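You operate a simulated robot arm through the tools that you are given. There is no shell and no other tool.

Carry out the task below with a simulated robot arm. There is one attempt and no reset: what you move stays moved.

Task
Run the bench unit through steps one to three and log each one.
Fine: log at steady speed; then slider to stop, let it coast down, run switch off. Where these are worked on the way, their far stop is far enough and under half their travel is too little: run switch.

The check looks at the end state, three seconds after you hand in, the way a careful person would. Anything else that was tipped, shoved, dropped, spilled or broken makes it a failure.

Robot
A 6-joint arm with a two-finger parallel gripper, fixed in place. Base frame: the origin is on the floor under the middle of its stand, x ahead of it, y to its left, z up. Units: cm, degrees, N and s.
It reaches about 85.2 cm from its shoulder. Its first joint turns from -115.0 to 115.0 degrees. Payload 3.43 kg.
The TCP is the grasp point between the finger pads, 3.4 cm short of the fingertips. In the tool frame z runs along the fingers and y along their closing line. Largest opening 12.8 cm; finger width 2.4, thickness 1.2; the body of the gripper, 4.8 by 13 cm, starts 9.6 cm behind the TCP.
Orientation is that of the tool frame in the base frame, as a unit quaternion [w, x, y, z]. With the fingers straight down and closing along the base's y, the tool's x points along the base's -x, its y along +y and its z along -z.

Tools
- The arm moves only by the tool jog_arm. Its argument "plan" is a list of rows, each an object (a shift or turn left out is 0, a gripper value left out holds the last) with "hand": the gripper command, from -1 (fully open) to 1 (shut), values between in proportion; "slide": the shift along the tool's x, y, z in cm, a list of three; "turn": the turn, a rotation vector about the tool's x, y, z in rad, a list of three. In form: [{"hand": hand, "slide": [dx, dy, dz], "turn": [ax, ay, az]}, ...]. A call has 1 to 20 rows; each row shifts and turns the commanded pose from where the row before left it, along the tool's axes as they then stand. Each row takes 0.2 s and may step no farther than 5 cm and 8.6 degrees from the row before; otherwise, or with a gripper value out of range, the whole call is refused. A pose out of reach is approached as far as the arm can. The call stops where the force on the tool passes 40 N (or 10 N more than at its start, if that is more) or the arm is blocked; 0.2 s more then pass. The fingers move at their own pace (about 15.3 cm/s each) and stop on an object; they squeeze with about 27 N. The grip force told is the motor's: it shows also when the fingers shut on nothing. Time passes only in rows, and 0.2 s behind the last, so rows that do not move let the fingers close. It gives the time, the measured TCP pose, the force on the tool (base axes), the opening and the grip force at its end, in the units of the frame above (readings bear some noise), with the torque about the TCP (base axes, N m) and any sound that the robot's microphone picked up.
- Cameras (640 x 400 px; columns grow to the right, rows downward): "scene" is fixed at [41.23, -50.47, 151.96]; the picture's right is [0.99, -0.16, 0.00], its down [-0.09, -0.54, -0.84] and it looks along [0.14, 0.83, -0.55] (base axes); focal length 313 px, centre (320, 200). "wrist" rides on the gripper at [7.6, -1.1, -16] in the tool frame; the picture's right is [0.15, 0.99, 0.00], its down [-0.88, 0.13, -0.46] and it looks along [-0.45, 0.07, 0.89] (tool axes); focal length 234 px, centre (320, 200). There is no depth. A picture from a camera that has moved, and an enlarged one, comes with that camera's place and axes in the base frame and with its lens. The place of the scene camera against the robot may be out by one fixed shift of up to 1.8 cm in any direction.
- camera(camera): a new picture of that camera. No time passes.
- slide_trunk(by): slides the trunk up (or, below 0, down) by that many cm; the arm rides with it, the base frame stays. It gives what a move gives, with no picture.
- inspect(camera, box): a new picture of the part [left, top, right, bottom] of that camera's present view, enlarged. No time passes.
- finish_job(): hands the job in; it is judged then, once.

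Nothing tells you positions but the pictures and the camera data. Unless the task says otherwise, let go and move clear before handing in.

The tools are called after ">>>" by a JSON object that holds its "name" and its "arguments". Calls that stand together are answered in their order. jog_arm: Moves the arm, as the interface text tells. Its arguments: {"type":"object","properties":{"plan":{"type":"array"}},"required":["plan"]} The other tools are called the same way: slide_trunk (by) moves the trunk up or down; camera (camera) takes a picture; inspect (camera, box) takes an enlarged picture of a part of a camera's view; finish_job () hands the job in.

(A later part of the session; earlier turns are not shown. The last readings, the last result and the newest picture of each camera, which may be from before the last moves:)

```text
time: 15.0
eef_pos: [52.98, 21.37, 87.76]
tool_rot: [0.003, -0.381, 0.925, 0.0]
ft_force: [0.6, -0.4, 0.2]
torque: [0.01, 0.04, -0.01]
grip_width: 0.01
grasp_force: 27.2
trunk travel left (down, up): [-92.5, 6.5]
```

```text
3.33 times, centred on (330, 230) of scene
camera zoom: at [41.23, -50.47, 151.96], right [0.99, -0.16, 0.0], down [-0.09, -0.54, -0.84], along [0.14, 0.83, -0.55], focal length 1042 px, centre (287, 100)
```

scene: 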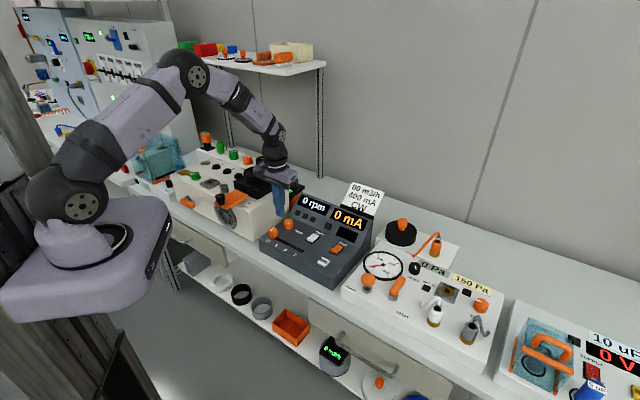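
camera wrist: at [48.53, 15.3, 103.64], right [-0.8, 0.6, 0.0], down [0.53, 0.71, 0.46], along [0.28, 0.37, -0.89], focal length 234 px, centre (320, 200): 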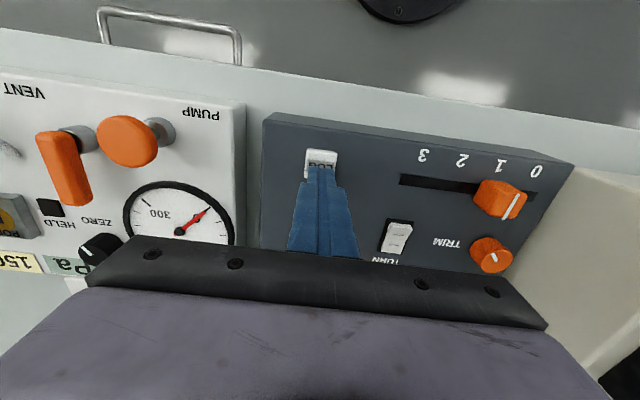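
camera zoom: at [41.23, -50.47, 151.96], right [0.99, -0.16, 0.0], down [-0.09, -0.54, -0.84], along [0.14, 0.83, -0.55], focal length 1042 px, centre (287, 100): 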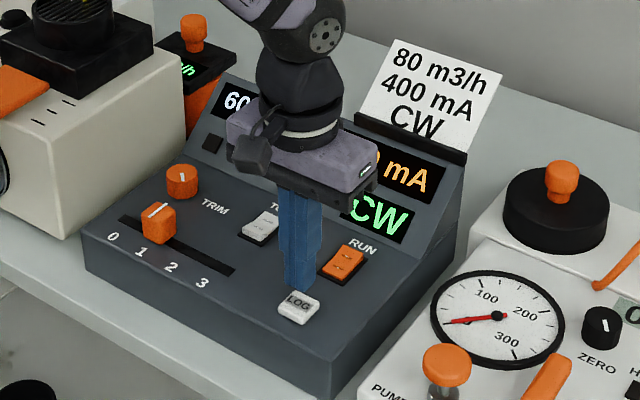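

The hand hides the readouts from here, so I'll step back to the left, wait, and confirm that the speed is steady and what the lamp means before logging.

>>> {"name": "jog_arm", "arguments": {"plan": [{"hand": 1, "slide": [0, 4.5, 0]}, {"slide": [0, 4.5, -0.5]}, {"slide": [0, 4.5, -0.5]}, {"slide": [0, 0, 0]}, {"slide": [0, 0, 0]}]}}

>>> {"name": "inspect", "arguments": {"camera": "scene", "box": [255, 170, 405, 290]}}

>>> {"name": "inspect", "arguments": {"camera": "scene", "box": [285, 165, 325, 195]}}

```text
time: 16.2
eef_pos: [43.74, 31.01, 88.74]
tool_rot: [0.002, -0.379, 0.925, 0.0]
ft_force: [-0.4, 0.9, -0.3]
torque: [0.0, -0.02, -0.02]
grip_width: 0.0
grasp_force: 27.0
trunk travel left (down, up): [-92.5, 6.5]
```

```text
3.33 times, centred on (330, 230) of scene
camera zoom: at [41.23, -50.47, 151.96], right [0.99, -0.16, 0.0], down [-0.09, -0.54, -0.84], along [0.14, 0.83, -0.55], focal length 1042 px, centre (287, 100)
```

zoom: 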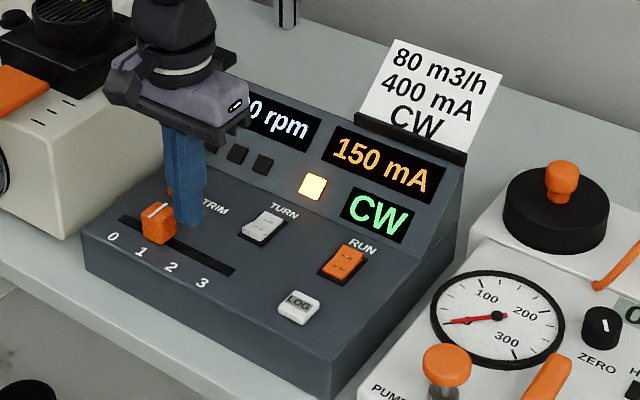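

```text
13.33 times, centred on (305, 180) of scene
camera zoom: at [41.23, -50.47, 151.96], right [0.99, -0.16, 0.0], down [-0.09, -0.54, -0.84], along [0.14, 0.83, -0.55], focal length 4168 px, centre (520, 467)
```

zoom: 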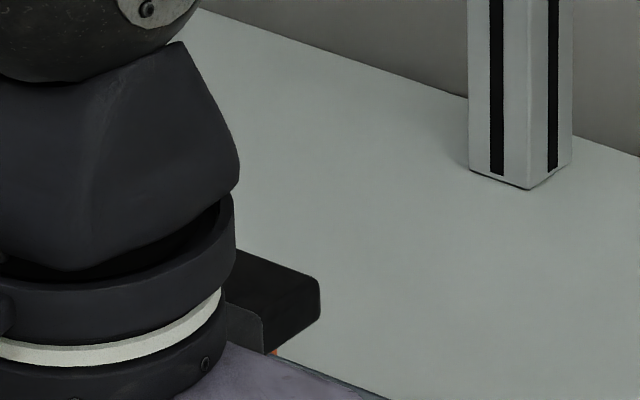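

It holds at 600 rpm and 150 mA CW, so it is steady; the amber lamp just means it is turning. Now back over LOG and press gently once.

>>> {"name": "jog_arm", "arguments": {"plan": [{"hand": 1, "slide": [0, -4.5, 0.3]}, {"slide": [0, -4.5, 0.3]}, {"slide": [0, -4.5, 0.4]}, {"slide": [0, 0, 1.2]}, {"slide": [0, 0, 0.8]}, {"slide": [0, 0, 0.3]}]}}

>>> {"name": "inspect", "arguments": {"camera": "scene", "box": [255, 170, 405, 290]}}

>>> {"name": "inspect", "arguments": {"camera": "wrist", "box": [260, 100, 380, 230]}}

```text
time: 17.6
eef_pos: [53.05, 21.47, 85.5]
tool_rot: [0.003, -0.38, 0.925, 0.0]
ft_force: [0.1, -0.7, 0.3]
torque: [-0.02, -0.01, 0.0]
grip_width: 0.01
grasp_force: 26.8
trunk travel left (down, up): [-92.5, 6.5]
```

```text
3.33 times, centred on (330, 230) of scene
camera zoom: at [41.23, -50.47, 151.96], right [0.99, -0.16, 0.0], down [-0.09, -0.54, -0.84], along [0.14, 0.83, -0.55], focal length 1042 px, centre (287, 100)
```

zoom: 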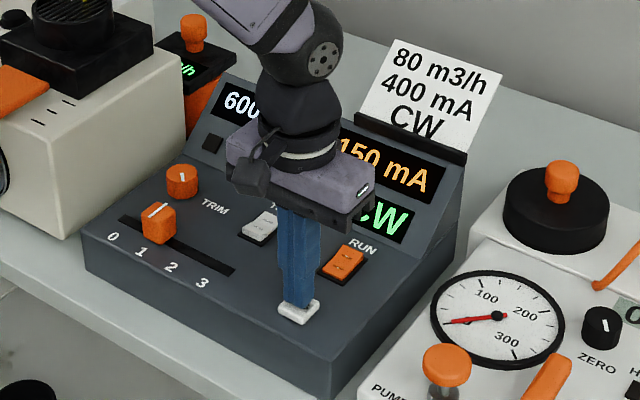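

```text
3.08 times, centred on (320, 165) of wrist
camera zoom: at [48.44, 15.41, 101.41], right [-0.8, 0.6, 0.0], down [0.53, 0.71, 0.46], along [0.28, 0.37, -0.89], focal length 720 px, centre (320, 308)
```

zoom: 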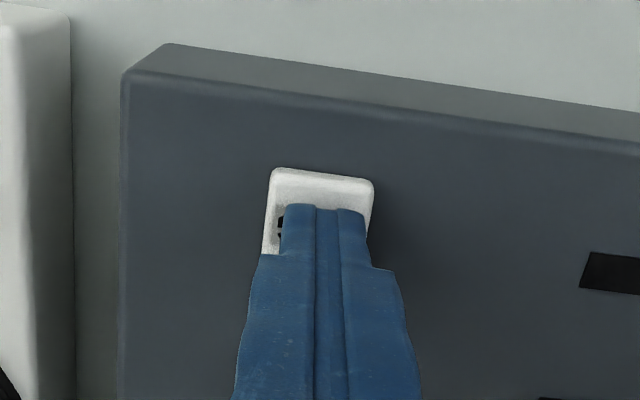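

The fingertips are just above the LOG key and the first lamp is still dark. Pressing down in small steps.

>>> {"name": "jog_arm", "arguments": {"plan": [{"hand": 1, "slide": [0, 0, 0.2]}, {"slide": [0, 0, 0.2]}, {"slide": [0, 0, 0.2]}]}}

>>> {"name": "inspect", "arguments": {"camera": "scene", "box": [255, 170, 405, 290]}}

```text
time: 18.4
eef_pos: [53.04, 21.39, 84.98]
tool_rot: [0.004, -0.38, 0.925, 0.001]
ft_force: [-1.5, -0.7, 4.8]
torque: [-0.03, 0.08, 0.02]
grip_width: 0.02
grasp_force: 26.6
trunk travel left (down, up): [-92.5, 6.5]
heard: click
```

```text
3.33 times, centred on (330, 230) of scene
camera zoom: at [41.23, -50.47, 151.96], right [0.99, -0.16, 0.0], down [-0.09, -0.54, -0.84], along [0.14, 0.83, -0.55], focal length 1042 px, centre (287, 100)
```

zoom: 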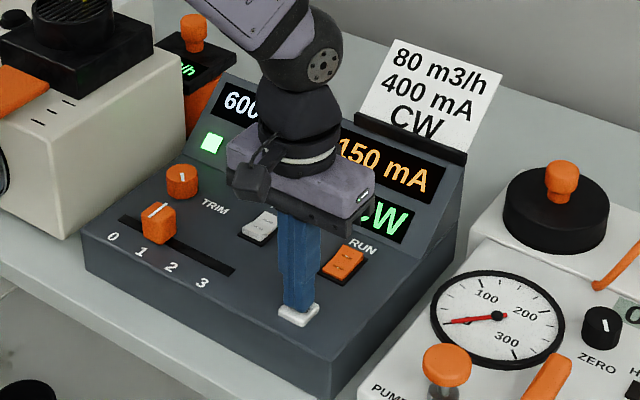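

LOG clicked and the first lamp is green. Next I lift off, return over the knob at mark 1 and grip it again.

>>> {"name": "jog_arm", "arguments": {"plan": [{"hand": 1, "slide": [0, 0, -3]}, {"slide": [0, 0, -4]}, {"slide": [-0.05, 3.6, 0]}, {"slide": [-0.05, 3.6, 0]}, {"slide": [-0.05, 3.6, 0]}, {"hand": 0.1, "slide": [-0.05, 3.6, 0]}, {"slide": [-0.04, 3.6, 0]}, {"slide": [0, 0, 0]}]}}

>>> {"name": "camera", "arguments": {"camera": "wrist"}}

>>> {"name": "inspect", "arguments": {"camera": "scene", "box": [255, 170, 405, 290]}}

```text
time: 20.2
eef_pos: [40.66, 34.2, 91.95]
tool_rot: [0.003, -0.379, 0.925, 0.001]
ft_force: [0.1, 0.1, -0.4]
torque: [0.01, 0.03, 0.04]
grip_width: 5.76
grasp_force: 0.0
trunk travel left (down, up): [-92.5, 6.5]
```

```text
taken
camera wrist: at [35.88, 28.26, 107.77], right [-0.8, 0.6, 0.0], down [0.53, 0.71, 0.46], along [0.28, 0.37, -0.89], focal length 234 px, centre (320, 200)
```

wrist: 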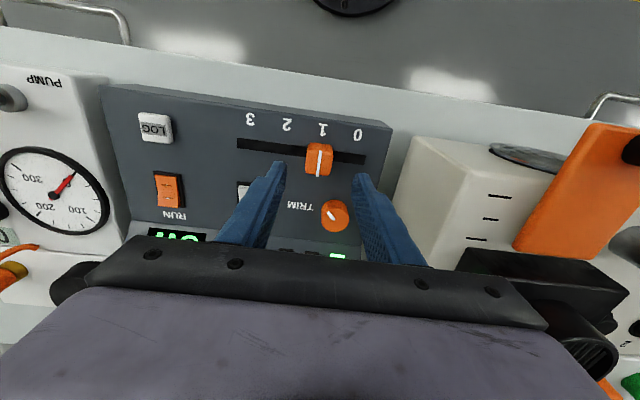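

```text
3.33 times, centred on (330, 230) of scene
camera zoom: at [41.23, -50.47, 151.96], right [0.99, -0.16, 0.0], down [-0.09, -0.54, -0.84], along [0.14, 0.83, -0.55], focal length 1042 px, centre (287, 100)
```

zoom: 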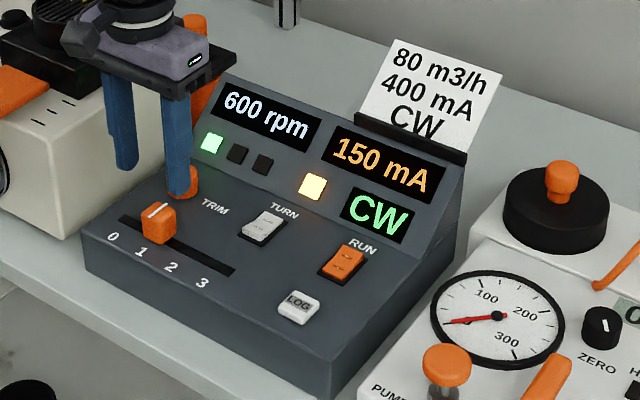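

The first record is kept, the speed steady at 600 rpm. Lowering, gripping the knob and sliding it 4 cm to mark 2.

>>> {"name": "jog_arm", "arguments": {"plan": [{"hand": 0.1, "slide": [0, 0, 2.5]}, {"slide": [0, 0, 2.5]}, {"slide": [0, 0, 1.7]}, {"hand": 1}, {"hand": 1}, {"hand": 1}, {"slide": [0, -0.8, 0]}, {"slide": [0, -0.8, 0]}, {"slide": [0, -0.8, 0]}, {"slide": [0, -0.8, 0]}, {"slide": [0, -0.8, 0]}, {"slide": [0, 0, 0]}]}}

>>> {"name": "camera", "arguments": {"camera": "wrist"}}

>>> {"name": "inspect", "arguments": {"camera": "scene", "box": [255, 170, 405, 290]}}

```text
time: 22.8
eef_pos: [43.34, 31.47, 85.22]
tool_rot: [0.002, -0.38, 0.925, 0.0]
ft_force: [2.5, -0.1, -12.6]
torque: [0.06, 0.02, 0.28]
grip_width: 2.69
grasp_force: 45.2
trunk travel left (down, up): [-92.5, 6.5]
```

```text
taken
camera wrist: at [38.86, 25.55, 101.0], right [-0.8, 0.6, 0.0], down [0.53, 0.71, 0.46], along [0.28, 0.37, -0.89], focal length 234 px, centre (320, 200)
```

wrist: 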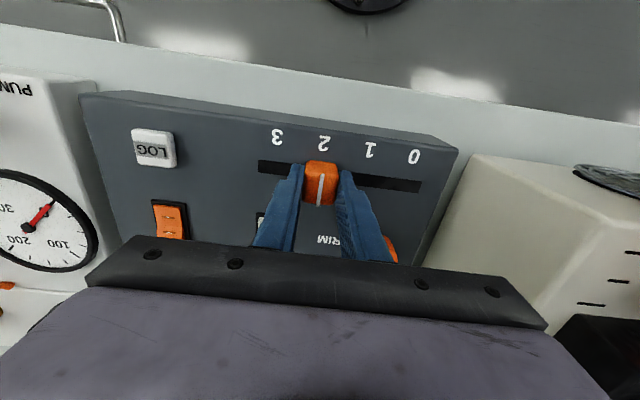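

```text
3.33 times, centred on (330, 230) of scene
camera zoom: at [41.23, -50.47, 151.96], right [0.99, -0.16, 0.0], down [-0.09, -0.54, -0.84], along [0.14, 0.83, -0.55], focal length 1042 px, centre (287, 100)
```

zoom: 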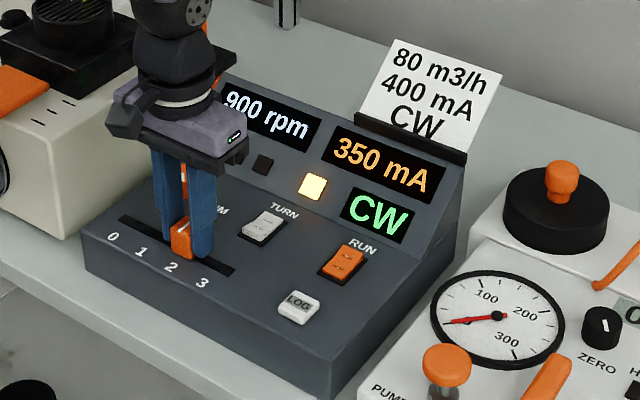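

The slider is at mark 2 and the fan is speeding up (900 rpm). I'll let go, rise, and wait for it to settle.

>>> {"name": "jog_arm", "arguments": {"plan": [{"hand": 0.1}, {"hand": 0.1}, {"slide": [0, 0, -3]}, {"slide": [0, 0, -4]}, {"slide": [0, 0, 0]}, {"slide": [0, 0, 0]}]}}

>>> {"name": "inspect", "arguments": {"camera": "scene", "box": [255, 170, 405, 290]}}

>>> {"name": "camera", "arguments": {"camera": "wrist"}}

```text
time: 24.2
eef_pos: [43.31, 31.53, 92.24]
tool_rot: [0.003, -0.38, 0.925, 0.001]
ft_force: [0.0, 0.3, 0.4]
torque: [0.01, 0.03, -0.02]
grip_width: 5.74
grasp_force: 0.2
trunk travel left (down, up): [-92.5, 6.5]
```

```text
3.33 times, centred on (330, 230) of scene
camera zoom: at [41.23, -50.47, 151.96], right [0.99, -0.16, 0.0], down [-0.09, -0.54, -0.84], along [0.14, 0.83, -0.55], focal length 1042 px, centre (287, 100)
```

zoom: 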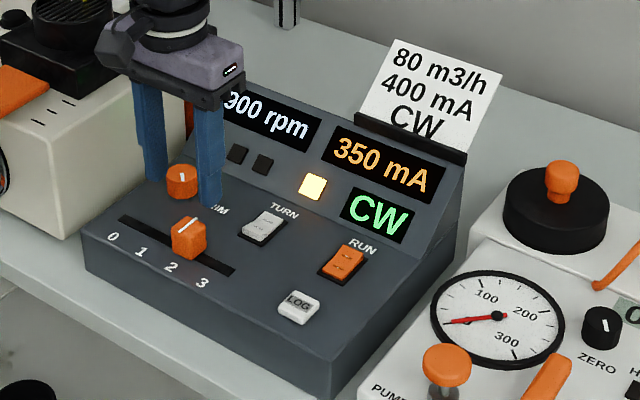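

```text
taken
camera wrist: at [38.69, 25.52, 108.15], right [-0.8, 0.6, 0.0], down [0.53, 0.71, 0.46], along [0.28, 0.37, -0.89], focal length 234 px, centre (320, 200)
```

wrist: 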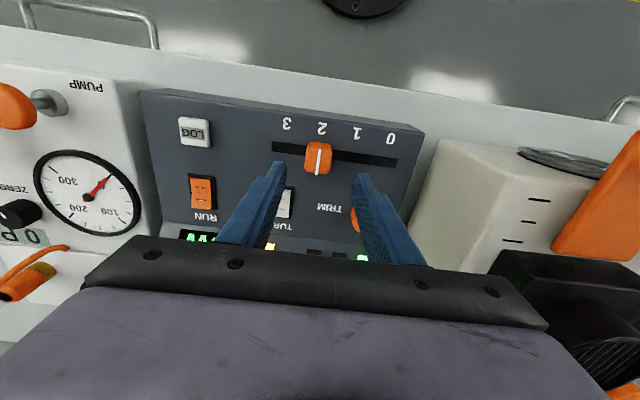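

Readout unchanged at 900 rpm, 350 mA, CW since the last look. I'll go over LOG with closed fingers and check the readout once more just before pressing.

>>> {"name": "jog_arm", "arguments": {"plan": [{"hand": 1, "slide": [0.05, -3.5, 0]}, {"slide": [0.06, -3.5, 0]}, {"slide": [0.06, -3.5, 0]}, {"slide": [0.06, -3.5, 0]}, {"slide": [0, 0, 3.0]}, {"slide": [0, 0, 2.7]}, {"slide": [0, 0, 1.0]}]}}

>>> {"name": "inspect", "arguments": {"camera": "scene", "box": [255, 170, 405, 290]}}

>>> {"name": "inspect", "arguments": {"camera": "wrist", "box": [260, 100, 380, 230]}}

```text
time: 25.8
eef_pos: [53.07, 21.35, 85.61]
tool_rot: [0.002, -0.381, 0.925, -0.001]
ft_force: [-0.4, -0.1, -0.6]
torque: [0.0, -0.02, -0.03]
grip_width: 0.01
grasp_force: 27.0
trunk travel left (down, up): [-92.5, 6.5]
```

```text
3.33 times, centred on (330, 230) of scene
camera zoom: at [41.23, -50.47, 151.96], right [0.99, -0.16, 0.0], down [-0.09, -0.54, -0.84], along [0.14, 0.83, -0.55], focal length 1042 px, centre (287, 100)
```

zoom: 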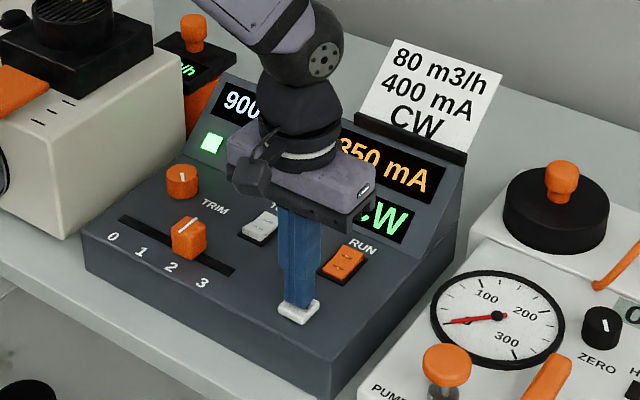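

```text
3.08 times, centred on (320, 165) of wrist
camera zoom: at [48.49, 15.4, 101.39], right [-0.8, 0.6, 0.0], down [0.53, 0.71, 0.46], along [0.28, 0.37, -0.89], focal length 720 px, centre (320, 308)
```

zoom: 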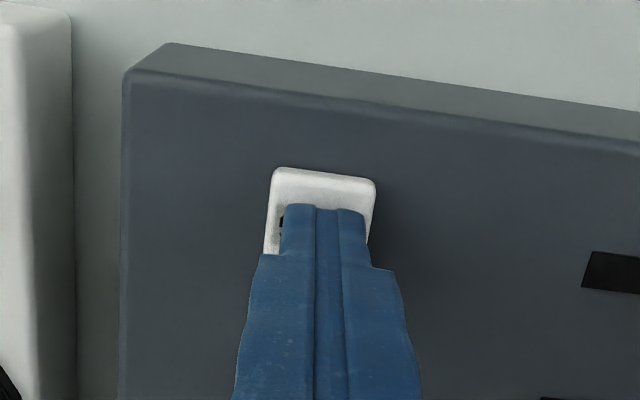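

Steady at 900 rpm and 350 mA over three looks, with the finger just above LOG. Pressing once.

>>> {"name": "jog_arm", "arguments": {"plan": [{"hand": 1, "slide": [0, 0, 0.2]}, {"slide": [0, 0, 0.2]}, {"slide": [0, 0, 0.2]}, {"slide": [0, 0, 0.1]}]}}

```text
time: 26.8
eef_pos: [53.08, 21.36, 85.0]
tool_rot: [0.005, -0.38, 0.925, 0.001]
ft_force: [-0.1, -0.9, 6.6]
torque: [-0.03, 0.06, 0.0]
grip_width: 0.01
grasp_force: 26.7
trunk travel left (down, up): [-92.5, 6.5]
heard: click
```

A click was heard. I'll lift, return over the knob at mark 2 and check the lamps.

>>> {"name": "jog_arm", "arguments": {"plan": [{"hand": 1, "slide": [0, 0, -3]}, {"slide": [0, 0, -4]}, {"slide": [-0.05, 3.5, 0]}, {"slide": [-0.05, 3.5, 0]}, {"hand": 0.1, "slide": [-0.05, 3.5, 0]}, {"slide": [-0.05, 3.6, 0]}, {"slide": [0, 0, 0]}]}}

>>> {"name": "camera", "arguments": {"camera": "wrist"}}

>>> {"name": "inspect", "arguments": {"camera": "scene", "box": [255, 170, 405, 290]}}

```text
time: 28.4
eef_pos: [43.27, 31.53, 91.93]
tool_rot: [0.003, -0.379, 0.925, 0.0]
ft_force: [0.2, -0.6, 0.6]
torque: [0.02, 0.04, -0.01]
grip_width: 5.78
grasp_force: 0.1
trunk travel left (down, up): [-92.5, 6.5]
```

```text
taken
camera wrist: at [38.64, 25.5, 107.78], right [-0.8, 0.6, 0.0], down [0.53, 0.71, 0.46], along [0.28, 0.37, -0.89], focal length 234 px, centre (320, 200)
```

wrist: 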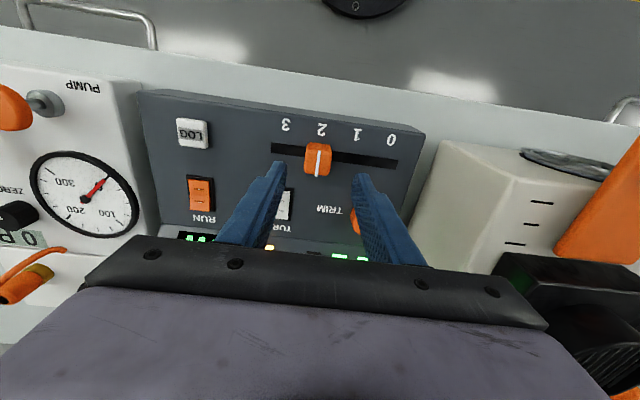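

```text
3.33 times, centred on (330, 230) of scene
camera zoom: at [41.23, -50.47, 151.96], right [0.99, -0.16, 0.0], down [-0.09, -0.54, -0.84], along [0.14, 0.83, -0.55], focal length 1042 px, centre (287, 100)
```

zoom: 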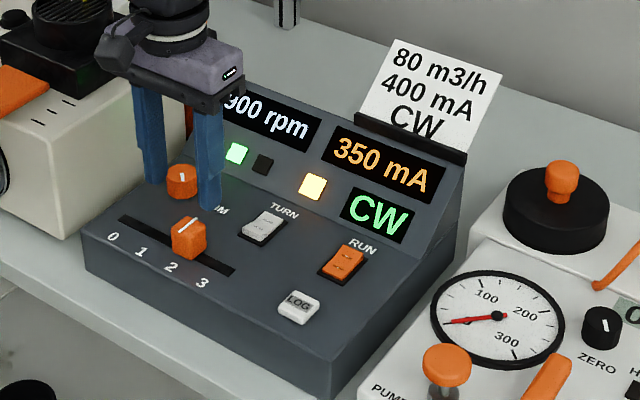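

The second lamp is green. Lowering onto the knob again and sliding it to mark 3.

>>> {"name": "jog_arm", "arguments": {"plan": [{"hand": 0.1, "slide": [0, 0, 2.5]}, {"slide": [0, 0, 2.5]}, {"slide": [0, 0, 1.7]}, {"hand": 1}, {"hand": 1}, {"hand": 1}, {"slide": [0, -0.8, 0]}, {"slide": [0, -0.8, 0]}, {"slide": [0, -0.8, 0]}, {"slide": [0, -0.8, 0]}, {"slide": [0, -0.8, 0]}, {"slide": [0, 0, 0]}]}}

>>> {"name": "camera", "arguments": {"camera": "wrist"}}

>>> {"name": "inspect", "arguments": {"camera": "scene", "box": [255, 170, 405, 290]}}

```text
time: 31.0
eef_pos: [46.17, 28.68, 85.02]
tool_rot: [0.003, -0.38, 0.925, 0.0]
ft_force: [-0.5, -2.9, -4.5]
torque: [-0.1, 0.18, 0.34]
grip_width: 2.69
grasp_force: 45.5
trunk travel left (down, up): [-92.5, 6.5]
```

```text
taken
camera wrist: at [41.57, 22.66, 100.96], right [-0.8, 0.6, 0.0], down [0.53, 0.71, 0.46], along [0.28, 0.37, -0.89], focal length 234 px, centre (320, 200)
```

wrist: 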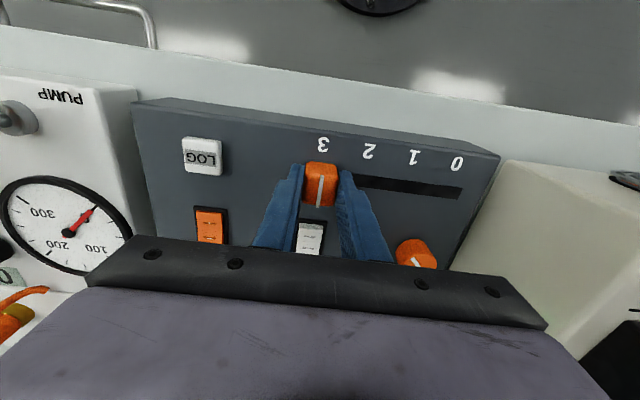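

```text
3.33 times, centred on (330, 230) of scene
camera zoom: at [41.23, -50.47, 151.96], right [0.99, -0.16, 0.0], down [-0.09, -0.54, -0.84], along [0.14, 0.83, -0.55], focal length 1042 px, centre (287, 100)
```

zoom: 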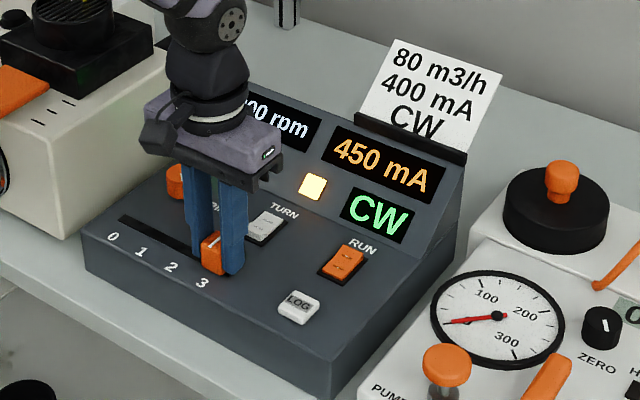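

The slider is at mark 3 and the current is climbing through 450 mA. I'll release, rise and watch until it is steady.

>>> {"name": "jog_arm", "arguments": {"plan": [{"hand": 0.1}, {"hand": 0.1}, {"slide": [0, 0, -3]}, {"slide": [0, 0, -4]}, {"slide": [0, 0, -1]}]}}

>>> {"name": "inspect", "arguments": {"camera": "scene", "box": [255, 170, 405, 290]}}

>>> {"name": "camera", "arguments": {"camera": "wrist"}}

```text
time: 32.2
eef_pos: [46.0, 28.68, 93.08]
tool_rot: [0.004, -0.379, 0.925, 0.0]
ft_force: [-0.5, 0.3, -0.4]
torque: [-0.03, 0.01, -0.01]
grip_width: 5.77
grasp_force: 0.0
trunk travel left (down, up): [-92.5, 6.5]
```

```text
3.33 times, centred on (330, 230) of scene
camera zoom: at [41.23, -50.47, 151.96], right [0.99, -0.16, 0.0], down [-0.09, -0.54, -0.84], along [0.14, 0.83, -0.55], focal length 1042 px, centre (287, 100)
```

zoom: 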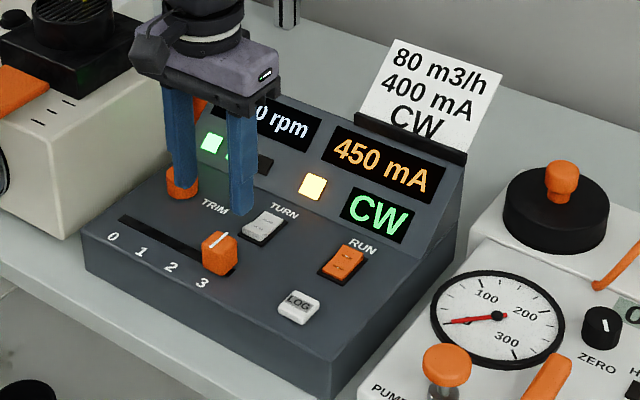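

```text
taken
camera wrist: at [41.4, 22.77, 109.02], right [-0.8, 0.6, 0.0], down [0.53, 0.71, 0.46], along [0.28, 0.37, -0.89], focal length 234 px, centre (320, 200)
```

wrist: 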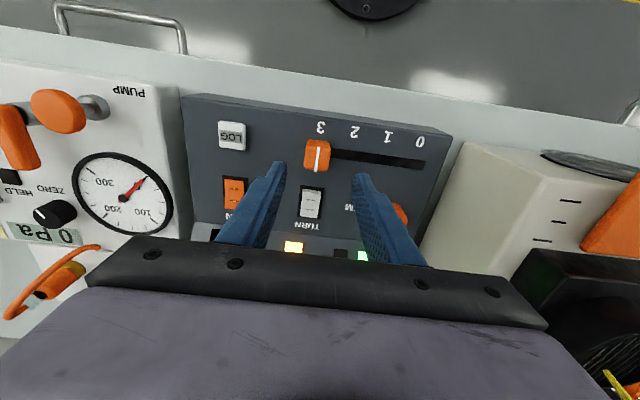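

Current holds at 450 mA. I'll go over LOG and check the rpm from there before pressing.

>>> {"name": "jog_arm", "arguments": {"plan": [{"hand": 1, "slide": [0.04, -3.4, 0]}, {"slide": [0.04, -3.4, 0]}, {"slide": [0.04, -3.37, 0]}, {"slide": [0, 0, 3.0]}, {"slide": [0, 0, 3.0]}, {"slide": [0, 0, 1.5]}]}}

>>> {"name": "inspect", "arguments": {"camera": "scene", "box": [255, 170, 405, 290]}}

>>> {"name": "inspect", "arguments": {"camera": "wrist", "box": [260, 100, 380, 230]}}

```text
time: 33.6
eef_pos: [53.14, 21.51, 85.68]
tool_rot: [0.002, -0.38, 0.925, 0.0]
ft_force: [0.3, -0.3, -0.3]
torque: [-0.01, -0.01, -0.01]
grip_width: 0.0
grasp_force: 26.9
trunk travel left (down, up): [-92.5, 6.5]
```

```text
3.33 times, centred on (330, 230) of scene
camera zoom: at [41.23, -50.47, 151.96], right [0.99, -0.16, 0.0], down [-0.09, -0.54, -0.84], along [0.14, 0.83, -0.55], focal length 1042 px, centre (287, 100)
```

zoom: 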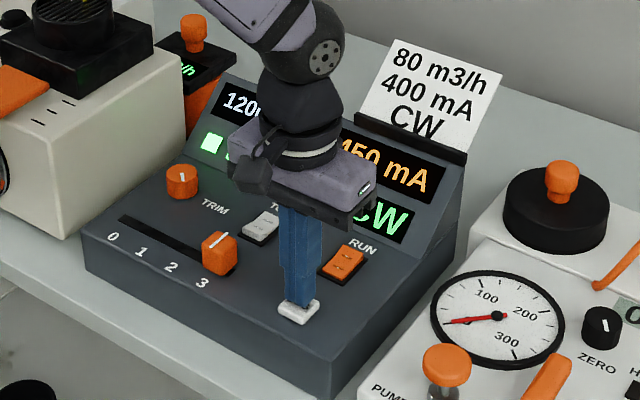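

```text
3.08 times, centred on (320, 165) of wrist
camera zoom: at [48.57, 15.42, 101.59], right [-0.8, 0.6, 0.0], down [0.53, 0.71, 0.46], along [0.28, 0.37, -0.89], focal length 720 px, centre (320, 308)
```

zoom: 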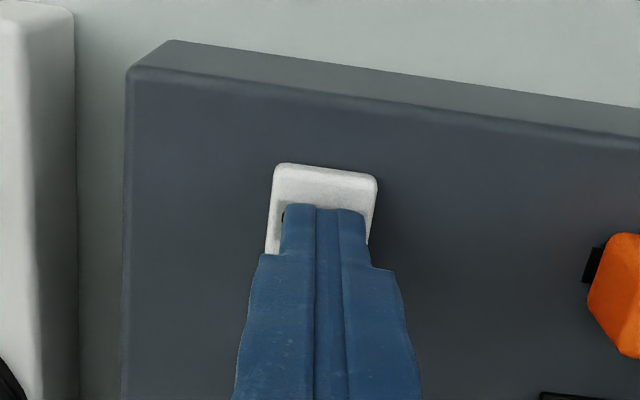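

It reads 1200 rpm, 450 mA, CW and has held. Pressing LOG for step three.

>>> {"name": "jog_arm", "arguments": {"plan": [{"hand": 1, "slide": [0, 0, 0.2]}, {"slide": [0, 0, 0.2]}, {"slide": [0, 0, 0.2]}, {"slide": [0, 0, 0.1]}]}}

```text
time: 34.6
eef_pos: [53.17, 21.32, 85.08]
tool_rot: [0.003, -0.38, 0.925, 0.0]
ft_force: [0.5, -0.6, 3.9]
torque: [-0.04, 0.05, -0.01]
grip_width: 0.01
grasp_force: 27.3
trunk travel left (down, up): [-92.5, 6.5]
heard: click
```

Click heard. Lifting and returning over the knob at mark 3, then checking all three lamps.

>>> {"name": "jog_arm", "arguments": {"plan": [{"hand": 1, "slide": [0, 0, -3]}, {"slide": [0, 0, -4]}, {"slide": [-0.05, 3.4, 0]}, {"hand": 0.1, "slide": [-0.05, 3.4, 0]}, {"slide": [-0.04, 3.4, 0]}, {"slide": [0, 0, 0]}]}}

>>> {"name": "camera", "arguments": {"camera": "wrist"}}

>>> {"name": "inspect", "arguments": {"camera": "scene", "box": [255, 170, 405, 290]}}

```text
time: 36.0
eef_pos: [45.96, 28.67, 92.04]
tool_rot: [0.003, -0.38, 0.925, 0.001]
ft_force: [-0.1, -0.9, 0.6]
torque: [-0.02, 0.0, 0.01]
grip_width: 5.77
grasp_force: 0.0
trunk travel left (down, up): [-92.5, 6.5]
```

```text
taken
camera wrist: at [41.42, 22.68, 107.94], right [-0.8, 0.6, 0.0], down [0.53, 0.71, 0.46], along [0.28, 0.37, -0.89], focal length 234 px, centre (320, 200)
```

wrist: 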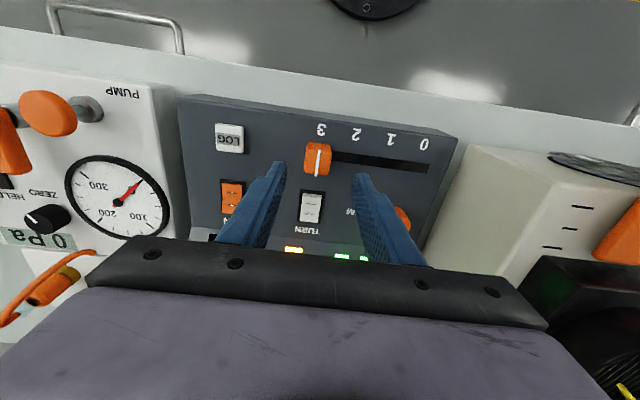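

```text
3.33 times, centred on (330, 230) of scene
camera zoom: at [41.23, -50.47, 151.96], right [0.99, -0.16, 0.0], down [-0.09, -0.54, -0.84], along [0.14, 0.83, -0.55], focal length 1042 px, centre (287, 100)
```

zoom: 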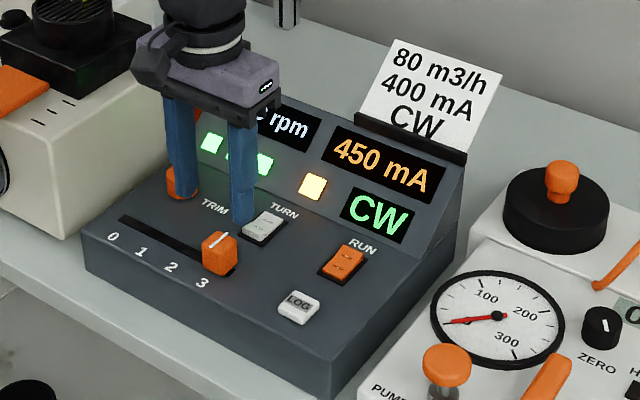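

All three lamps are green. Now I'll grip the knob and slide it all the way back to 0.

>>> {"name": "jog_arm", "arguments": {"plan": [{"hand": 0.1, "slide": [0, 0, 2.5]}, {"slide": [0, 0, 2.5]}, {"slide": [0, 0, 1.8]}, {"hand": 1}, {"hand": 1}, {"hand": 1}, {"slide": [0, 1.0, 0]}, {"slide": [0, 1.0, 0]}, {"slide": [0, 1.0, 0]}, {"slide": [0, 1.0, 0]}, {"slide": [0, 1.0, 0]}, {"slide": [0, 1.0, 0]}, {"slide": [0, 1.0, 0]}, {"slide": [0, 1.0, 0]}, {"slide": [0, 1.0, 0]}, {"slide": [0, 1.0, 0]}, {"slide": [0, 1.0, 0]}, {"slide": [0, 0.7, 0]}, {"slide": [0, 0.2, 0]}]}}

>>> {"name": "camera", "arguments": {"camera": "wrist"}}

>>> {"name": "inspect", "arguments": {"camera": "scene", "box": [255, 170, 405, 290]}}

```text
time: 40.0
eef_pos: [37.79, 37.18, 85.0]
tool_rot: [0.002, -0.38, 0.925, 0.0]
ft_force: [-2.5, -9.8, -1.0]
torque: [0.0, 0.16, 0.37]
grip_width: 2.72
grasp_force: 45.0
trunk travel left (down, up): [-92.5, 6.5]
```

```text
taken
camera wrist: at [33.12, 31.08, 101.0], right [-0.8, 0.6, 0.0], down [0.53, 0.71, 0.46], along [0.28, 0.37, -0.89], focal length 234 px, centre (320, 200)
```

wrist: 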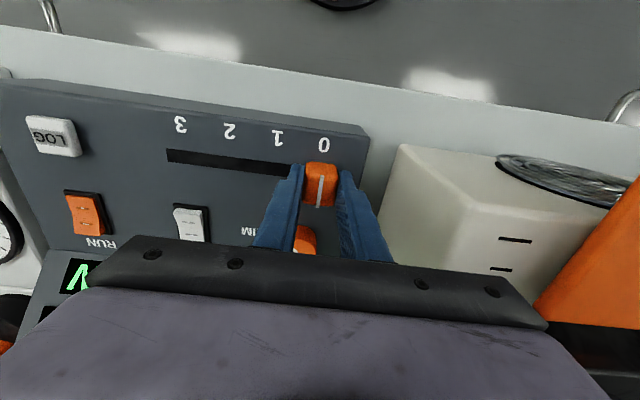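

```text
3.33 times, centred on (330, 230) of scene
camera zoom: at [41.23, -50.47, 151.96], right [0.99, -0.16, 0.0], down [-0.09, -0.54, -0.84], along [0.14, 0.83, -0.55], focal length 1042 px, centre (287, 100)
```

zoom: 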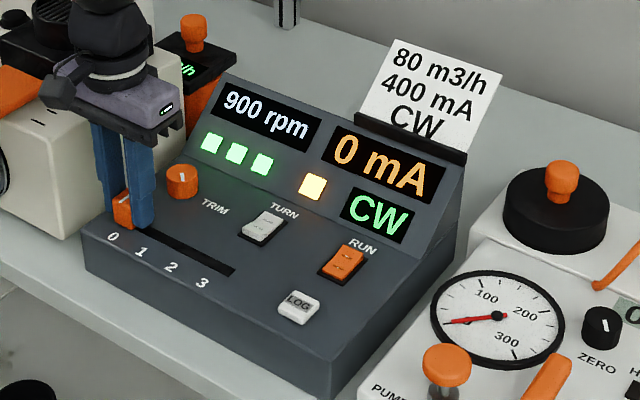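

The slider is back at 0: drive current is 0 mA and the fan is coasting down (900 rpm). I'll release, rise and wait for it to reach 0 rpm.

>>> {"name": "jog_arm", "arguments": {"plan": [{"hand": 0.1}, {"hand": 0.1}, {"slide": [0, 0, -3]}, {"slide": [0, 0, -4]}, {"slide": [0, 0, -1]}, {"slide": [0, 0, 0]}, {"slide": [0, 0, 0]}, {"slide": [0, 0, 0]}, {"slide": [0, 0, 0]}, {"slide": [0, 0, 0]}]}}

>>> {"name": "inspect", "arguments": {"camera": "scene", "box": [255, 170, 405, 290]}}

>>> {"name": "camera", "arguments": {"camera": "wrist"}}

```text
time: 42.2
eef_pos: [37.8, 37.25, 93.23]
tool_rot: [0.002, -0.38, 0.925, 0.0]
ft_force: [0.4, -0.1, -0.4]
torque: [0.01, 0.0, 0.01]
grip_width: 5.78
grasp_force: 0.2
trunk travel left (down, up): [-92.5, 6.5]
```

```text
3.33 times, centred on (330, 230) of scene
camera zoom: at [41.23, -50.47, 151.96], right [0.99, -0.16, 0.0], down [-0.09, -0.54, -0.84], along [0.14, 0.83, -0.55], focal length 1042 px, centre (287, 100)
```

zoom: 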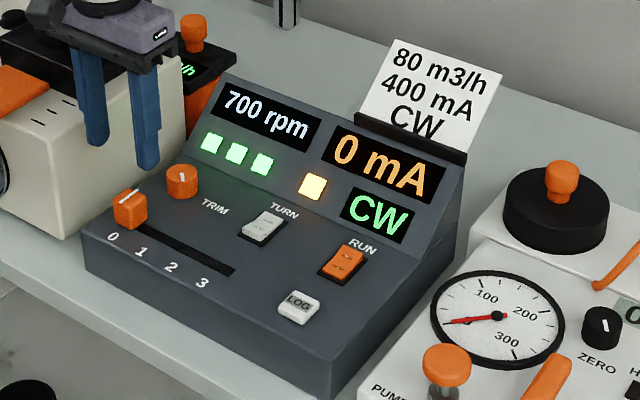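

```text
taken
camera wrist: at [33.12, 31.26, 109.02], right [-0.8, 0.6, 0.0], down [0.53, 0.71, 0.46], along [0.28, 0.37, -0.89], focal length 234 px, centre (320, 200)
```

wrist: 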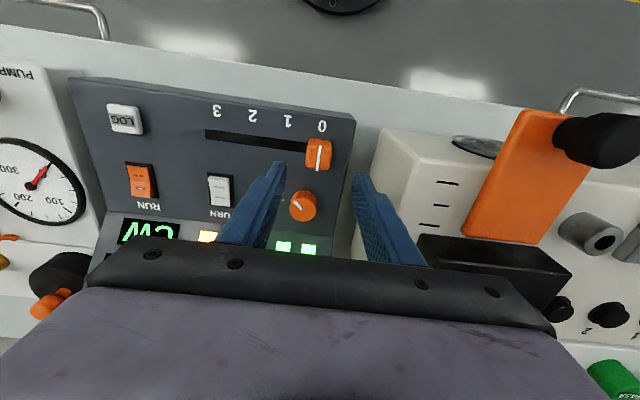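

Coasting through 700 rpm. I'll keep waiting here.

>>> {"name": "jog_arm", "arguments": {"plan": [{"hand": 0.1}, {"slide": [0, 0, 0]}, {"slide": [0, 0, 0]}, {"slide": [0, 0, 0]}, {"slide": [0, 0, 0]}, {"slide": [0, 0, 0]}, {"slide": [0, 0, 0]}, {"slide": [0, 0, 0]}, {"slide": [0, 0, 0]}, {"slide": [0, 0, 0]}, {"slide": [0, 0, 0]}, {"slide": [0, 0, 0]}, {"slide": [0, 0, 0]}, {"slide": [0, 0, 0]}, {"slide": [0, 0, 0]}, {"slide": [0, 0, 0]}, {"slide": [0, 0, 0]}, {"slide": [0, 0, 0]}, {"slide": [0, 0, 0]}, {"slide": [0, 0, 0]}]}}

>>> {"name": "inspect", "arguments": {"camera": "scene", "box": [255, 170, 405, 290]}}

```text
time: 46.4
eef_pos: [37.85, 37.28, 93.15]
tool_rot: [0.002, -0.38, 0.925, 0.0]
ft_force: [0.0, -0.2, -0.1]
torque: [-0.01, 0.0, 0.0]
grip_width: 5.76
grasp_force: 0.0
trunk travel left (down, up): [-92.5, 6.5]
```

```text
3.33 times, centred on (330, 230) of scene
camera zoom: at [41.23, -50.47, 151.96], right [0.99, -0.16, 0.0], down [-0.09, -0.54, -0.84], along [0.14, 0.83, -0.55], focal length 1042 px, centre (287, 100)
```

zoom: 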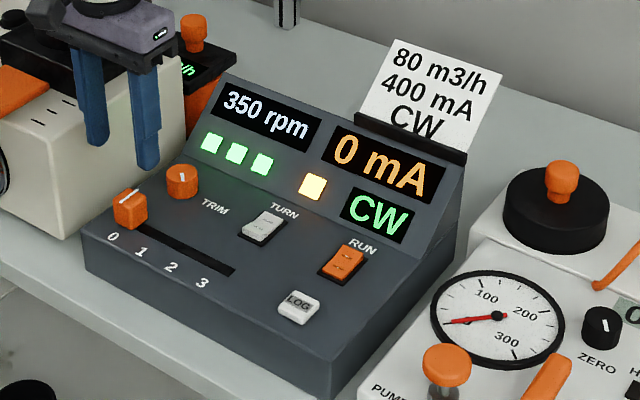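

Down to 350 rpm; the amber lamp stays on while it turns. Waiting on.

>>> {"name": "jog_arm", "arguments": {"plan": [{"hand": 0.1}, {"slide": [0, 0, 0]}, {"slide": [0, 0, 0]}, {"slide": [0, 0, 0]}, {"slide": [0, 0, 0]}, {"slide": [0, 0, 0]}, {"slide": [0, 0, 0]}, {"slide": [0, 0, 0]}, {"slide": [0, 0, 0]}, {"slide": [0, 0, 0]}, {"slide": [0, 0, 0]}, {"slide": [0, 0, 0]}, {"slide": [0, 0, 0]}, {"slide": [0, 0, 0]}, {"slide": [0, 0, 0]}, {"slide": [0, 0, 0]}, {"slide": [0, 0, 0]}, {"slide": [0, 0, 0]}, {"slide": [0, 0, 0]}, {"slide": [0, 0, 0]}]}}

>>> {"name": "inspect", "arguments": {"camera": "scene", "box": [255, 170, 405, 290]}}

```text
time: 50.6
eef_pos: [37.76, 37.31, 93.24]
tool_rot: [0.003, -0.379, 0.925, 0.0]
ft_force: [-0.8, -0.2, 0.3]
torque: [-0.03, 0.02, 0.01]
grip_width: 5.74
grasp_force: 0.0
trunk travel left (down, up): [-92.5, 6.5]
```

```text
3.33 times, centred on (330, 230) of scene
camera zoom: at [41.23, -50.47, 151.96], right [0.99, -0.16, 0.0], down [-0.09, -0.54, -0.84], along [0.14, 0.83, -0.55], focal length 1042 px, centre (287, 100)
```

zoom: 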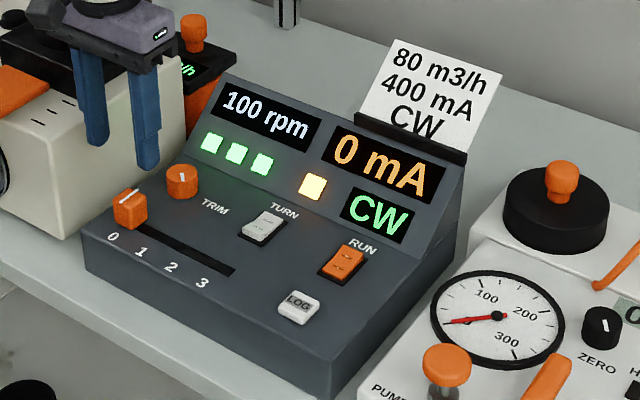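

100 rpm left. I'll wait a few seconds more until it shows 0 rpm and the amber lamp goes out.

>>> {"name": "jog_arm", "arguments": {"plan": [{"hand": 0.1}, {"slide": [0, 0, 0]}, {"slide": [0, 0, 0]}, {"slide": [0, 0, 0]}, {"slide": [0, 0, 0]}, {"slide": [0, 0, 0]}, {"slide": [0, 0, 0]}, {"slide": [0, 0, 0]}, {"slide": [0, 0, 0]}, {"slide": [0, 0, 0]}, {"slide": [0, 0, 0]}, {"slide": [0, 0, 0]}, {"slide": [0, 0, 0]}, {"slide": [0, 0, 0]}, {"slide": [0, 0, 0]}, {"slide": [0, 0, 0]}, {"slide": [0, 0, 0]}, {"slide": [0, 0, 0]}, {"slide": [0, 0, 0]}, {"slide": [0, 0, 0]}]}}

>>> {"name": "inspect", "arguments": {"camera": "scene", "box": [255, 170, 405, 290]}}

```text
time: 54.8
eef_pos: [37.8, 37.31, 93.25]
tool_rot: [0.002, -0.38, 0.925, 0.0]
ft_force: [0.2, 0.1, -0.3]
torque: [-0.01, 0.0, 0.0]
grip_width: 5.76
grasp_force: 0.1
trunk travel left (down, up): [-92.5, 6.5]
```

```text
3.33 times, centred on (330, 230) of scene
camera zoom: at [41.23, -50.47, 151.96], right [0.99, -0.16, 0.0], down [-0.09, -0.54, -0.84], along [0.14, 0.83, -0.55], focal length 1042 px, centre (287, 100)
```

zoom: 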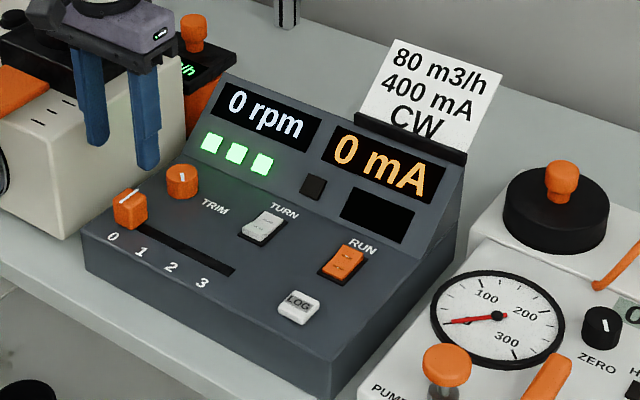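

The fan has stopped: 0 rpm, amber lamp and direction readout out, all three log lamps green. Now I'll move over the far (O) end of RUN, near [59.5, 27.8], stopping above it to check.

>>> {"name": "jog_arm", "arguments": {"plan": [{"hand": 1, "slide": [0, 0, 0]}, {"slide": [-1.46, -3.67, 0]}, {"slide": [-1.46, -3.67, 0]}, {"slide": [-1.46, -3.67, 0]}, {"slide": [-1.46, -3.67, 0]}, {"slide": [-1.46, -3.67, 0]}, {"slide": [-1.47, -3.65, 0]}, {"slide": [0, 0, 3]}, {"slide": [0, 0, 0]}]}}

>>> {"name": "inspect", "arguments": {"camera": "wrist", "box": [260, 90, 420, 230]}}

>>> {"name": "inspect", "arguments": {"camera": "scene", "box": [255, 170, 405, 290]}}

```text
time: 56.8
eef_pos: [59.08, 27.57, 90.09]
tool_rot: [0.003, -0.38, 0.925, 0.001]
ft_force: [0.1, 0.1, -0.6]
torque: [-0.03, 0.0, 0.0]
grip_width: 0.03
grasp_force: 26.5
out of reach, approached as far as the arm can: row 8
trunk travel left (down, up): [-92.5, 6.5]
```

```text
2.86 times, centred on (340, 160) of wrist
camera zoom: at [54.49, 21.61, 105.97], right [-0.8, 0.6, 0.0], down [0.53, 0.71, 0.46], along [0.28, 0.37, -0.89], focal length 669 px, centre (263, 314)
```

zoom: 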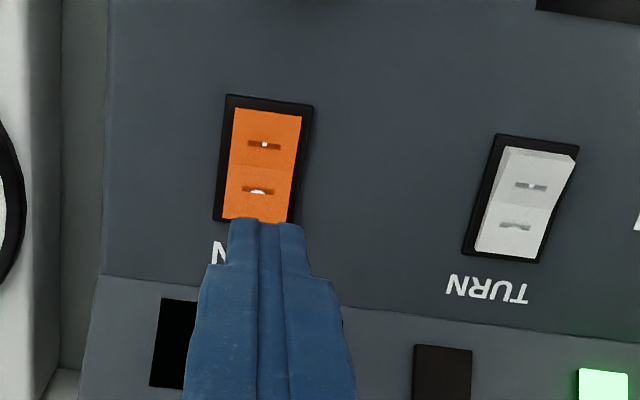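

```text
3.33 times, centred on (330, 230) of scene
camera zoom: at [41.23, -50.47, 151.96], right [0.99, -0.16, 0.0], down [-0.09, -0.54, -0.84], along [0.14, 0.83, -0.55], focal length 1042 px, centre (287, 100)
```

zoom: 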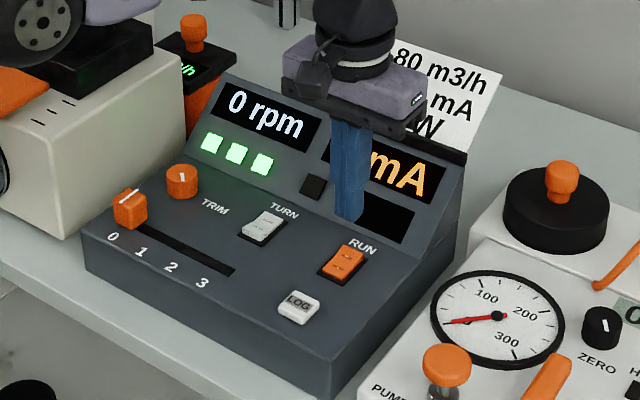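

The rocker's O end is within view but the arm is at the edge of its reach here. I'll raise the hand 8 cm and then lower the trunk by 8 cm to bring the shoulder closer.

>>> {"name": "jog_arm", "arguments": {"plan": [{"hand": 1, "slide": [0, 0, -4]}, {"slide": [0, 0, -4]}, {"slide": [0, 0, 0]}]}}

>>> {"name": "camera", "arguments": {"camera": "scene"}}

```text
time: 57.6
eef_pos: [59.01, 27.59, 98.23]
tool_rot: [0.002, -0.38, 0.925, 0.0]
ft_force: [0.0, 0.4, -0.3]
torque: [-0.01, 0.01, 0.02]
grip_width: 0.01
grasp_force: 27.1
trunk travel left (down, up): [-92.5, 6.5]
```

```text
taken
```

scene: 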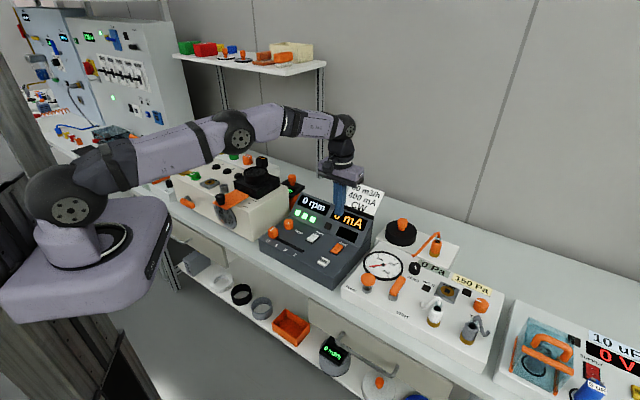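

Rather than move the trunk, tilting the tool about 11° so the fingertips point outward gives the needed reach without stretching the arm. I'll tilt while high, then come down to about z 90 over the O end and look.

>>> {"name": "jog_arm", "arguments": {"plan": [{"hand": 1, "turn": [0, -0.1, 0]}, {"turn": [0, -0.1, 0]}, {"slide": [0.283, -0.067, 2.73]}, {"slide": [0.283, -0.067, 2.73]}, {"slide": [0.283, -0.067, 2.73]}, {"slide": [0, 0, 0]}]}}

>>> {"name": "camera", "arguments": {"camera": "wrist"}}

>>> {"name": "inspect", "arguments": {"camera": "scene", "box": [255, 170, 405, 290]}}

```text
time: 59.0
eef_pos: [59.86, 27.95, 90.1]
tool_rot: [0.097, -0.378, 0.92, 0.039]
ft_force: [-0.3, 0.2, 0.7]
torque: [0.01, -0.02, 0.01]
grip_width: 0.0
grasp_force: 26.9
trunk travel left (down, up): [-92.5, 6.5]
```

```text
taken
camera wrist: at [53.04, 19.81, 104.07], right [-0.8, 0.6, -0.03], down [0.45, 0.63, 0.63], along [0.4, 0.48, -0.78], focal length 234 px, centre (320, 200)
```

wrist: 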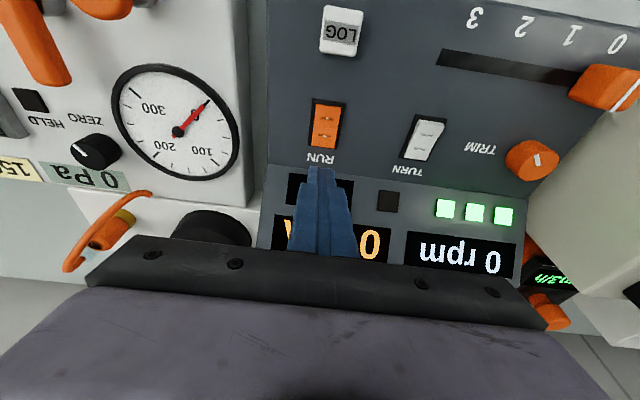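

```text
3.33 times, centred on (330, 230) of scene
camera zoom: at [41.23, -50.47, 151.96], right [0.99, -0.16, 0.0], down [-0.09, -0.54, -0.84], along [0.14, 0.83, -0.55], focal length 1042 px, centre (287, 100)
```

zoom: 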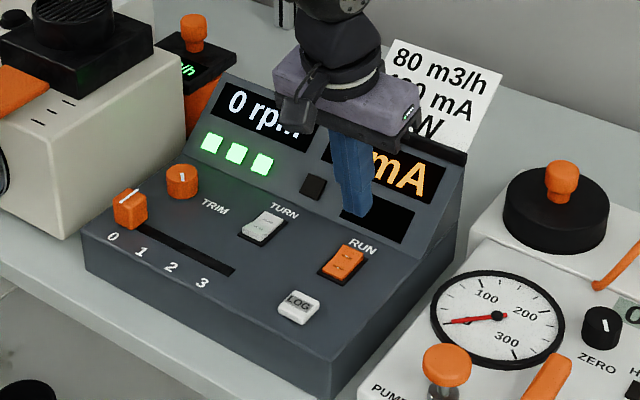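

The tilted fingertips now line up behind the RUN rocker's O end (a few cm above it). Descending straight down to just above contact.

>>> {"name": "jog_arm", "arguments": {"plan": [{"hand": 1, "slide": [0.358, 0.1, 1.765]}, {"slide": [0.358, 0, 1.765]}, {"slide": [0.06, 0, 0.294]}]}}

>>> {"name": "inspect", "arguments": {"camera": "wrist", "box": [260, 80, 400, 220]}}

>>> {"name": "inspect", "arguments": {"camera": "scene", "box": [300, 200, 390, 270]}}

```text
time: 59.8
eef_pos: [59.61, 28.09, 86.12]
tool_rot: [0.095, -0.377, 0.92, 0.038]
ft_force: [-0.4, 0.1, -0.2]
torque: [0.03, 0.01, 0.02]
grip_width: 0.01
grasp_force: 27.7
trunk travel left (down, up): [-92.5, 6.5]
```

```text
2.86 times, centred on (330, 150) of wrist
camera zoom: at [52.95, 19.91, 100.16], right [-0.8, 0.6, -0.03], down [0.45, 0.63, 0.63], along [0.4, 0.48, -0.78], focal length 669 px, centre (291, 343)
```

zoom: 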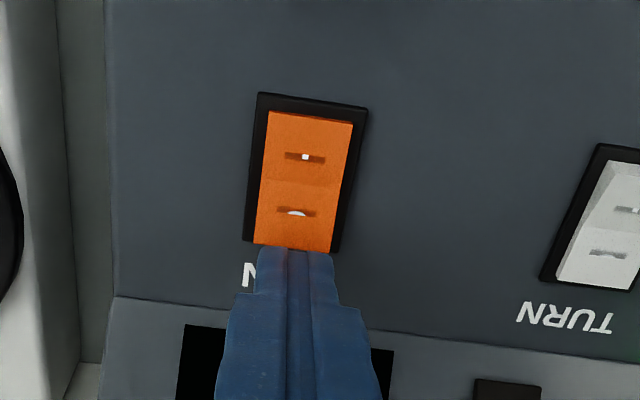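

```text
5.71 times, centred on (345, 235) of scene
camera zoom: at [41.23, -50.47, 151.96], right [0.99, -0.16, 0.0], down [-0.09, -0.54, -0.84], along [0.14, 0.83, -0.55], focal length 1786 px, centre (177, 0)
```

zoom: 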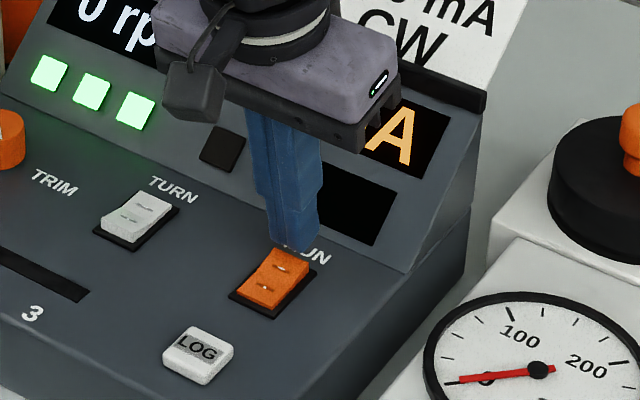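

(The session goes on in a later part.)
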